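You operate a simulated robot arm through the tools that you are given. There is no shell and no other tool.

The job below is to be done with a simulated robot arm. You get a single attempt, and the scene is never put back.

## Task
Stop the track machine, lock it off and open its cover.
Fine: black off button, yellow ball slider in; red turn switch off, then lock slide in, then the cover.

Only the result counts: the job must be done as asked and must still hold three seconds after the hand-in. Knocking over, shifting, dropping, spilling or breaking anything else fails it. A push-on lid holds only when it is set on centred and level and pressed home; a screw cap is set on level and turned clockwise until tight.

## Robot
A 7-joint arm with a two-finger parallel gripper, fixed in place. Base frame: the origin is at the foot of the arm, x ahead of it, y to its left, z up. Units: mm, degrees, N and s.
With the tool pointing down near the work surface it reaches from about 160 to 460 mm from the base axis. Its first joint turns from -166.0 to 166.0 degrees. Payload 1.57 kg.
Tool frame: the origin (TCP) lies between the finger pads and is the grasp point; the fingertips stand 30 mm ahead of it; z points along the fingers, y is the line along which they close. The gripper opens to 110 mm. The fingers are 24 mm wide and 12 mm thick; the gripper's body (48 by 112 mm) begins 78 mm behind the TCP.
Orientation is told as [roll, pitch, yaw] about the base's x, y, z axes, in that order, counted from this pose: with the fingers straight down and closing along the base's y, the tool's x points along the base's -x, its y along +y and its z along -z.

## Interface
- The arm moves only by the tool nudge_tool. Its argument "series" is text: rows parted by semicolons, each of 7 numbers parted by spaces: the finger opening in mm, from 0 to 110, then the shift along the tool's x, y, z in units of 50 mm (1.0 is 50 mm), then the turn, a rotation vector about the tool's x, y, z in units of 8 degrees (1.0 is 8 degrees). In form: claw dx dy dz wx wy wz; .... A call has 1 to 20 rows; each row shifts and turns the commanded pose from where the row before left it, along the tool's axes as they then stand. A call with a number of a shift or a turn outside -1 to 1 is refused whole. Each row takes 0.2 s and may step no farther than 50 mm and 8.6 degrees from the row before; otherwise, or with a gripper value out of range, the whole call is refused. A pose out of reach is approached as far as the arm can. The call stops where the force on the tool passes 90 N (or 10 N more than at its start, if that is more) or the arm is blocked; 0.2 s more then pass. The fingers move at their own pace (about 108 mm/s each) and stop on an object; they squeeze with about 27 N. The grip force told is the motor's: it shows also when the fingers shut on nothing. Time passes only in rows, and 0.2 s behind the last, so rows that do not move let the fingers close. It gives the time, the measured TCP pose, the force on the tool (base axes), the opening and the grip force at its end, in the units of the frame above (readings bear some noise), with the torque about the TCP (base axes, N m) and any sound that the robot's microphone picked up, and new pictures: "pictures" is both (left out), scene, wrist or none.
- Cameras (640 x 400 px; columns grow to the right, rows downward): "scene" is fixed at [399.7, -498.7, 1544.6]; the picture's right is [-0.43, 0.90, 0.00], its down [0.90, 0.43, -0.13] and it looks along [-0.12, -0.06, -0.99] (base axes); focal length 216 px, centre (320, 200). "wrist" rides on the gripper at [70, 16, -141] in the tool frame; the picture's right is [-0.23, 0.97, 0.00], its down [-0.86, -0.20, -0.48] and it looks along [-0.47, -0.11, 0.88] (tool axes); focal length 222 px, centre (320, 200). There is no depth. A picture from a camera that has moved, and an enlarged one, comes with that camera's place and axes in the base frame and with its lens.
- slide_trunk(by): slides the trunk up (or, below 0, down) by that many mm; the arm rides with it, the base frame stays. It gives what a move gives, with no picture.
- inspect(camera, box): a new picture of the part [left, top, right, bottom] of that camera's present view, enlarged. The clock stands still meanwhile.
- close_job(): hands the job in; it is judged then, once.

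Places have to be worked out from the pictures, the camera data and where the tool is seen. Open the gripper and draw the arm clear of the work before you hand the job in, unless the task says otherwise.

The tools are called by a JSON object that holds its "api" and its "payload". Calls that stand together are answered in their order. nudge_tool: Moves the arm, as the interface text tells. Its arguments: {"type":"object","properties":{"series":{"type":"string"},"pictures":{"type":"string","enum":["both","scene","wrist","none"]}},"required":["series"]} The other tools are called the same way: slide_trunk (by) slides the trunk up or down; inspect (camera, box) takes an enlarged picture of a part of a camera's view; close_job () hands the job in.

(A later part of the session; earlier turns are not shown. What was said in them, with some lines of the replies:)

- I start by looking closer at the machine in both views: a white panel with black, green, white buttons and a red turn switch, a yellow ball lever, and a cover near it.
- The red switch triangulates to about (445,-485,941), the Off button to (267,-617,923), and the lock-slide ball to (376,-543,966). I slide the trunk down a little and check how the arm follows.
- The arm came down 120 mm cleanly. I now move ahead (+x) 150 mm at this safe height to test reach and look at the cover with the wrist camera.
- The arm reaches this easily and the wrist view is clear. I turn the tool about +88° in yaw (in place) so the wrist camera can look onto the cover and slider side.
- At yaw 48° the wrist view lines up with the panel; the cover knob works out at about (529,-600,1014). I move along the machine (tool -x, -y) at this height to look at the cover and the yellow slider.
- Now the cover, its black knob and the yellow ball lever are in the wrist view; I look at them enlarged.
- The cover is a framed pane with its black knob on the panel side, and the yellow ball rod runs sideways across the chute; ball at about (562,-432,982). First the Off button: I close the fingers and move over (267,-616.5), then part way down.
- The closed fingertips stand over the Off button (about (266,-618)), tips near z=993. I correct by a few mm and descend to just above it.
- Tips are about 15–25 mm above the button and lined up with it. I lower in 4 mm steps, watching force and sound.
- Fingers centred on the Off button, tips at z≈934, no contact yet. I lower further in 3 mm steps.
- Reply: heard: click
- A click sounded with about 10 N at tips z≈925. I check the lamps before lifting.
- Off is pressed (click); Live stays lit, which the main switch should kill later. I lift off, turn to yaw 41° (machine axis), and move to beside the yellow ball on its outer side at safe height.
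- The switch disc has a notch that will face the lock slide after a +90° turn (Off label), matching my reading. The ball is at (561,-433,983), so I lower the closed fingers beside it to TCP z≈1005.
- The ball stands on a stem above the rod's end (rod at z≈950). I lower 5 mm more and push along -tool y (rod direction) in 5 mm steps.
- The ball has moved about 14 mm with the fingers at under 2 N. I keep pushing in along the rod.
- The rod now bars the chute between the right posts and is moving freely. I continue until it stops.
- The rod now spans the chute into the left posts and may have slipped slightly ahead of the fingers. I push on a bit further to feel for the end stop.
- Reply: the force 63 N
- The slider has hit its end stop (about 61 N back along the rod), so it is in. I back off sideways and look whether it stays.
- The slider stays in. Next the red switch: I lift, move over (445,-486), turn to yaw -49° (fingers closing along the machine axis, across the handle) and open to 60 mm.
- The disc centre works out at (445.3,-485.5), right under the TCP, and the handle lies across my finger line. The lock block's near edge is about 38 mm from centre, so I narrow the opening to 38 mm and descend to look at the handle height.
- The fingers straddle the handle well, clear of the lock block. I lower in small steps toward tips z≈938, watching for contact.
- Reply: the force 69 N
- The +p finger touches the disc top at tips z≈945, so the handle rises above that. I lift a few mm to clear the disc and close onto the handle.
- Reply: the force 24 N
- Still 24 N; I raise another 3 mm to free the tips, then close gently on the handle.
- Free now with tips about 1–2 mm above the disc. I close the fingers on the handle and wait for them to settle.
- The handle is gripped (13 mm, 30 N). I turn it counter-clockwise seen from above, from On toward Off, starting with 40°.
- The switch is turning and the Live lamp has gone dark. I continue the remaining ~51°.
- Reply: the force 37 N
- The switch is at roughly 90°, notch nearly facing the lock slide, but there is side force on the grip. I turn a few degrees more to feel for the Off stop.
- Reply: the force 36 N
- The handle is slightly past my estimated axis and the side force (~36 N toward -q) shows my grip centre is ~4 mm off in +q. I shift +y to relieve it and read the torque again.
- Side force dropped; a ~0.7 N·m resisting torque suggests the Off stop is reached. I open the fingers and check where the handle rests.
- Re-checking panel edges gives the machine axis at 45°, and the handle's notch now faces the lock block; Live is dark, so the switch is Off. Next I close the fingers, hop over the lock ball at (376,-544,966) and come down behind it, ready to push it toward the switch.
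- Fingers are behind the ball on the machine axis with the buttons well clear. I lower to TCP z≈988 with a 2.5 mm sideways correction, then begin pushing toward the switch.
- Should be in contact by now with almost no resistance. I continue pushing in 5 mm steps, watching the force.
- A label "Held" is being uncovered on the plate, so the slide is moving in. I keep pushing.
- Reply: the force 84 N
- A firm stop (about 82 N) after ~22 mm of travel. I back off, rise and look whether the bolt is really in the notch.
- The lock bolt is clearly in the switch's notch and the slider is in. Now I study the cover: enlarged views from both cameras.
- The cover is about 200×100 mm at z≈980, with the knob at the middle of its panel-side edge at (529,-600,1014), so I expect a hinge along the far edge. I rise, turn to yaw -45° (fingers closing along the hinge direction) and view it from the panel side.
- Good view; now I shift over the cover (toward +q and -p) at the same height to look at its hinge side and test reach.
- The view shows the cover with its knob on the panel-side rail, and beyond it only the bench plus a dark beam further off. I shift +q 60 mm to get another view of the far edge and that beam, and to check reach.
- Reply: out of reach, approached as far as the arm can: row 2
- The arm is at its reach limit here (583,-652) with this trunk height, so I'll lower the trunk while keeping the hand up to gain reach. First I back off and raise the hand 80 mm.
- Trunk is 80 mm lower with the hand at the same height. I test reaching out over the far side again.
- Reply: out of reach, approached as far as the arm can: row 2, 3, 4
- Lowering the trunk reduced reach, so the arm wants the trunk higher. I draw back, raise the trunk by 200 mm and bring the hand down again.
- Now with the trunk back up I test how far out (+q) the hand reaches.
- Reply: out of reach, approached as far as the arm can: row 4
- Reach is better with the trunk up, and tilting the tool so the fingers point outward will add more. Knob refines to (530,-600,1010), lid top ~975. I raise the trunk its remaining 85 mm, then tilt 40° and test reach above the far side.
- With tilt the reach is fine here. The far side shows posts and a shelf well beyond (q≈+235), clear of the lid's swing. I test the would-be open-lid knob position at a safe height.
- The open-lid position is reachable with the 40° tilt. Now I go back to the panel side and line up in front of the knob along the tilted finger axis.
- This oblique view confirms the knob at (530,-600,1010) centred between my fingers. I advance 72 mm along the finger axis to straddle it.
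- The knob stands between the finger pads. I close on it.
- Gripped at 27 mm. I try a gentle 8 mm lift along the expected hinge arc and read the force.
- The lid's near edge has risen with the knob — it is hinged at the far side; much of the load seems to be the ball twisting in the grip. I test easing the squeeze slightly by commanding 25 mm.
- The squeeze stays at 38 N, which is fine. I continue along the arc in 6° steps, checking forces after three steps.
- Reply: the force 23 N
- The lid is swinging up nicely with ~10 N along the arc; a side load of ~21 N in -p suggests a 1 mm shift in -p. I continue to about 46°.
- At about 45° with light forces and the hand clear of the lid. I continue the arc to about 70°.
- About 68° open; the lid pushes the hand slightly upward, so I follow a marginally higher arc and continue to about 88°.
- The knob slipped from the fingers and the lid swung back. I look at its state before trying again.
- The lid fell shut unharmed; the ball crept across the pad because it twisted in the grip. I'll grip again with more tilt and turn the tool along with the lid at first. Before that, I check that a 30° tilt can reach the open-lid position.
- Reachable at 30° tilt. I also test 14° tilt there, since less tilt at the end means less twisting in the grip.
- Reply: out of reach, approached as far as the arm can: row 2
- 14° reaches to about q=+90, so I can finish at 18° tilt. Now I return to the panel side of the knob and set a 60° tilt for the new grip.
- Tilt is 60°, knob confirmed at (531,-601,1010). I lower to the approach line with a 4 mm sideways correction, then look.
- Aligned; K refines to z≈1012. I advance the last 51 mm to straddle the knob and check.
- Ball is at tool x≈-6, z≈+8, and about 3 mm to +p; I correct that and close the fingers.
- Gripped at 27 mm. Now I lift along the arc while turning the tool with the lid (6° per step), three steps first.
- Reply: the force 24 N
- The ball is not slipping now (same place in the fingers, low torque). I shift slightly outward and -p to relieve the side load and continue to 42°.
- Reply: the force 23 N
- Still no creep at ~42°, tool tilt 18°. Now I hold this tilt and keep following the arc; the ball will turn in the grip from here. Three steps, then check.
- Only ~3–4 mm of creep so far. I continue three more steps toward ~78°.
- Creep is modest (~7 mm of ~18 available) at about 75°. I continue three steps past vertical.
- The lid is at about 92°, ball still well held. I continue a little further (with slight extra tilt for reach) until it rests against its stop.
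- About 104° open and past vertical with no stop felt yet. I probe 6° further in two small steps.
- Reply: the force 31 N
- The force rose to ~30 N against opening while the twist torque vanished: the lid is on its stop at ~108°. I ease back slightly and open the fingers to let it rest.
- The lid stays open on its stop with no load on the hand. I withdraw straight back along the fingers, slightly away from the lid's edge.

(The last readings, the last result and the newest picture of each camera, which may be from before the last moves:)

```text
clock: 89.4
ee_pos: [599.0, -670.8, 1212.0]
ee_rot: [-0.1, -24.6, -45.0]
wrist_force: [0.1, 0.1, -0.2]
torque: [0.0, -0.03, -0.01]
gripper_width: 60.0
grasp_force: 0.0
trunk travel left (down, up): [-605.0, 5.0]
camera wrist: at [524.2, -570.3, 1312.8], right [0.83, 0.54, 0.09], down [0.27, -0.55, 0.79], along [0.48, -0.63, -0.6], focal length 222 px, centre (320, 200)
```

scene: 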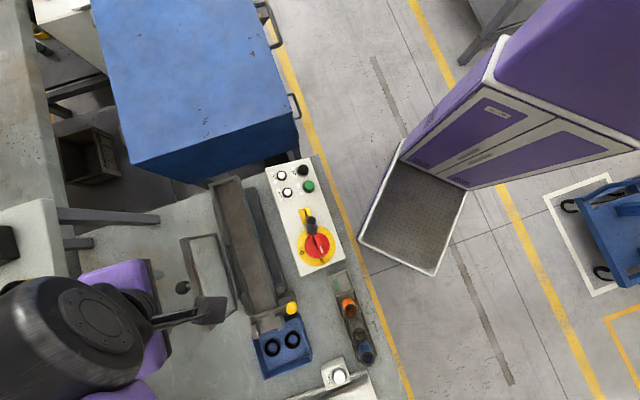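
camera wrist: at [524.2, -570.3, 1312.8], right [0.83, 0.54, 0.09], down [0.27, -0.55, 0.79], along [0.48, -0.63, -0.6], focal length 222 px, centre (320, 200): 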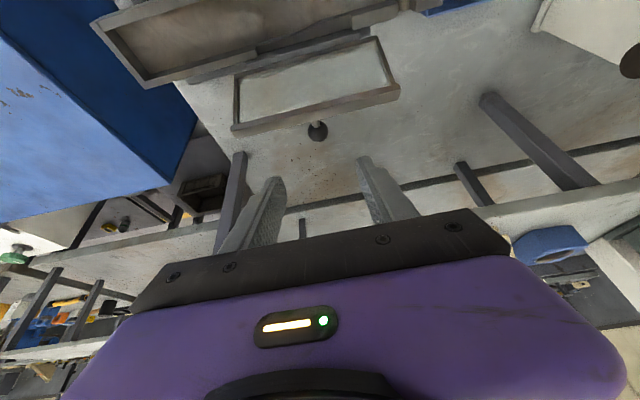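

The lid stands open with the hand free. I draw the arm away to the panel side at height, level the tool, and check everything.

{"api": "nudge_tool", "payload": {"series": "60 0 0 -0.8 0 0 0; 60 0.82 0 -0.375 0 0 0; 60 0.82 0 -0.375 0 0 0; 60 0.82 0 -0.375 0 0 0; 60 0.82 0 -0.375 0 0 0; 60 0.82 0 -0.375 0 0 0; 60 0 0 0 0 0.9 0; 60 0 0 0 0 0.9 0; 60 0 0 0 0 0.9 0; 60 0 0 0 0 0.375 0; 60 0 0 0 0 0 0", "pictures": "both"}}

{"api": "inspect", "payload": {"camera": "scene", "box": [160, 150, 360, 310]}}

{"api": "inspect", "payload": {"camera": "scene", "box": [160, 230, 400, 400]}}

```text
clock: 91.8
ee_pos: [427.9, -501.4, 1249.0]
ee_rot: [0.0, 0.1, -45.0]
wrist_force: [0.7, 0.3, -0.6]
torque: [0.01, -0.02, -0.01]
gripper_width: 60.2
grasp_force: 0.1
trunk travel left (down, up): [-605.0, 5.0]
camera wrist: at [390.8, -438.6, 1391.9], right [0.85, 0.53, 0.0], down [0.46, -0.75, 0.48], along [0.25, -0.41, -0.88], focal length 222 px, centre (320, 200)
```

scene: 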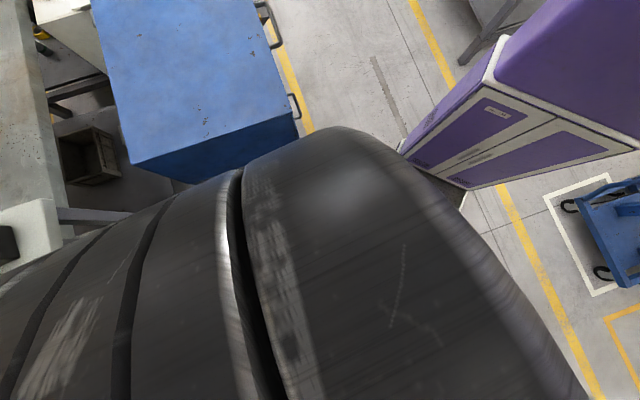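
wrist: 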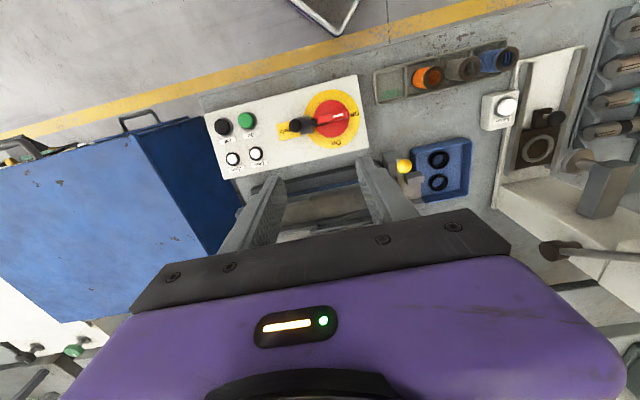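

```text
2.50 times, centred on (260, 230) of scene
camera zoom: at [399.7, -498.7, 1544.6], right [-0.43, 0.9, 0.0], down [0.9, 0.43, -0.13], along [-0.12, -0.06, -0.99], focal length 539 px, centre (470, 125)
```

zoom: 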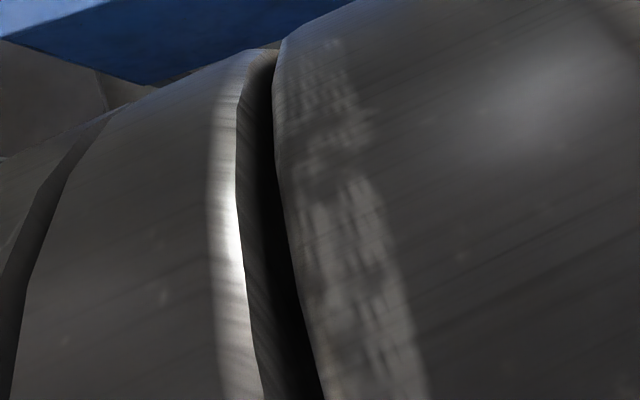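

```text
2.35 times, centred on (280, 315) of scene
camera zoom: at [399.7, -498.7, 1544.6], right [-0.43, 0.9, 0.0], down [0.9, 0.43, -0.13], along [-0.12, -0.06, -0.99], focal length 508 px, centre (414, -71)
```

zoom: 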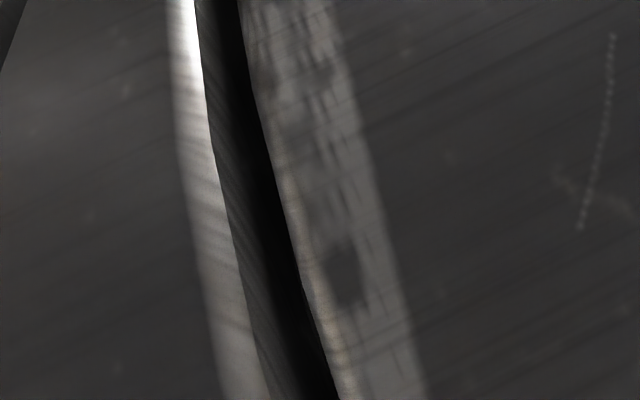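

The arm blocks the scene camera here. I move back toward the starting position so the whole machine can be seen.

{"api": "nudge_tool", "payload": {"series": "60 0.56 -0.7 0 0 0 0; 60 0.56 -0.7 0 0 0 0; 60 0.56 -0.7 0 0 0 0; 60 0.56 -0.7 0 0 0 0; 60 0 0 0 0 0 -1; 60 0 0 0 0 0 -1; 60 0 0 0 0 0 -1; 60 0 0 0 0 0 -1; 60 0 0 0 0 0 -1; 60 0 0 0 0 0 -0.625; 60 0 0 0 0 0 0", "pictures": "both"}}

{"api": "inspect", "payload": {"camera": "scene", "box": [160, 150, 360, 280]}}

{"api": "inspect", "payload": {"camera": "scene", "box": [160, 230, 400, 390]}}

```text
clock: 94.2
ee_pos: [250.3, -520.7, 1250.3]
ee_rot: [0.0, 0.0, 0.0]
wrist_force: [-1.2, -0.2, 0.2]
torque: [0.03, 0.01, 0.01]
gripper_width: 59.9
grasp_force: 0.2
trunk travel left (down, up): [-605.0, 5.0]
camera wrist: at [180.5, -502.5, 1391.9], right [0.23, 0.97, 0.0], down [0.86, -0.2, 0.48], along [0.47, -0.11, -0.88], focal length 222 px, centre (320, 200)
```

scene: 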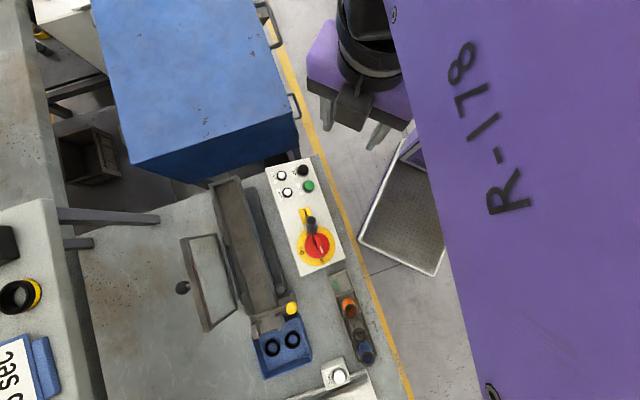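
wrist: 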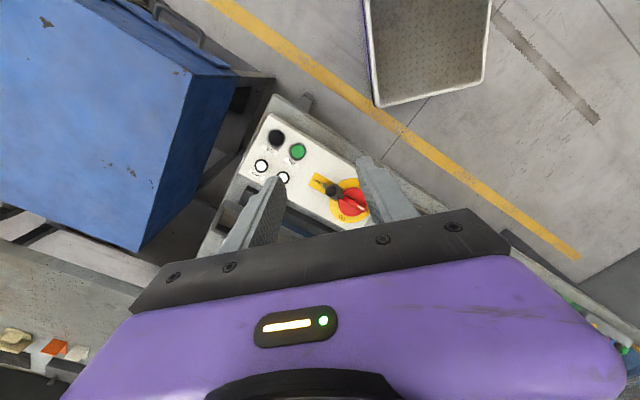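

```text
3.08 times, centred on (260, 215) of scene
camera zoom: at [399.7, -498.7, 1544.6], right [-0.43, 0.9, 0.0], down [0.9, 0.43, -0.13], along [-0.12, -0.06, -0.99], focal length 664 px, centre (505, 154)
```

zoom: 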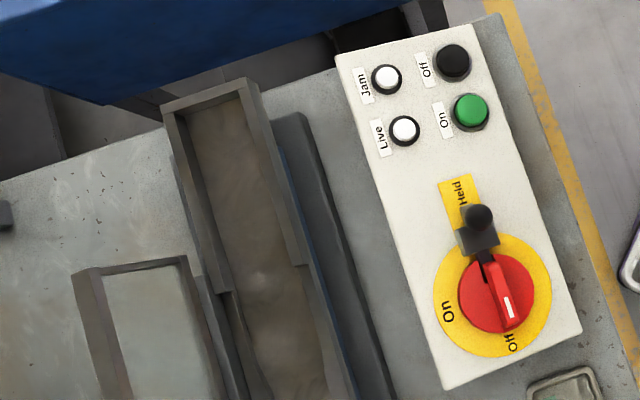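

```text
2.50 times, centred on (280, 310) of scene
camera zoom: at [399.7, -498.7, 1544.6], right [-0.43, 0.9, 0.0], down [0.9, 0.43, -0.13], along [-0.12, -0.06, -0.99], focal length 539 px, centre (420, -75)
```

zoom: 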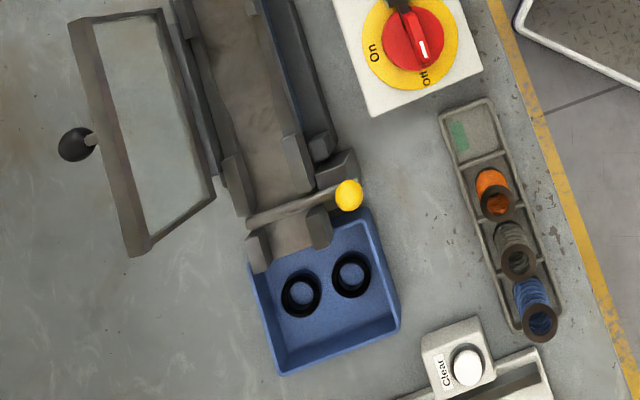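

All is as asked: Live lamp dark, switch on Off with the bolt in its notch ("Held"), yellow slider in across the chute, cover open on its stop, and the trays and bin unmoved. I open the gripper fully and let a moment pass to confirm it holds.

{"api": "nudge_tool", "payload": {"series": "110 0 0 0 0 0 0; 110 0 0 0 0 0 0; 110 0 0 0 0 0 0; 110 0 0 0 0 0 0; 110 0 0 0 0 0 0", "pictures": "scene"}}

```text
clock: 95.4
ee_pos: [248.9, -521.4, 1249.4]
ee_rot: [0.1, 0.0, -0.1]
wrist_force: [-0.5, -0.4, -0.1]
torque: [-0.02, 0.03, -0.02]
gripper_width: 110.2
grasp_force: 0.1
trunk travel left (down, up): [-605.0, 5.0]
```

scene: 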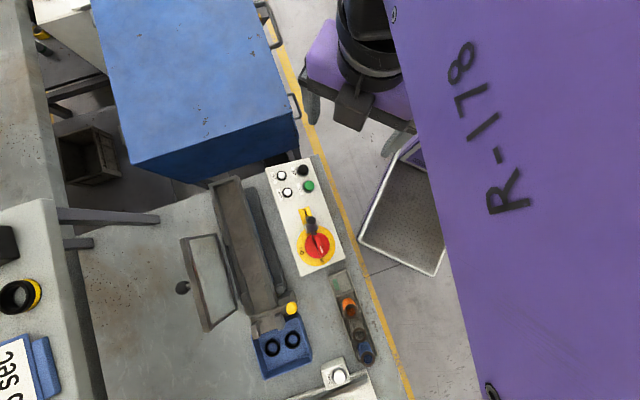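

Nothing has moved; the cover stays open, the switch is locked off, the slider is in, and the arm is clear with the gripper open. I hand the job in.

{"api": "close_job", "payload": {}}

```text
The job is handed in.
```

The track machine is stopped, locked off, and its cover is open. I have handed the job in, but no result came back.

- **Off button:** I pressed the black button and heard one click.
- **Yellow ball slider:** It is pushed in to its end stop and the rod lies across the chute.
- **Red switch:** It is turned to Off, and the Live lamp went dark as it turned.
- **Lock slide:** It is pushed in firmly. The bolt sits in the switch's notch and the "Held" label shows.
- **Cover:** It is open past vertical, resting on its stop at about 108°. It had not moved about 7 seconds later, just before the hand-in.

On the first try at the cover, the knob slipped out of the fingers at roughly 70° and the cover fell shut. I saw no damage, and the second try opened it fully.

The spool tray and blue bin look undisturbed. The gripper is open and the arm is back near its starting position, clear of the work.
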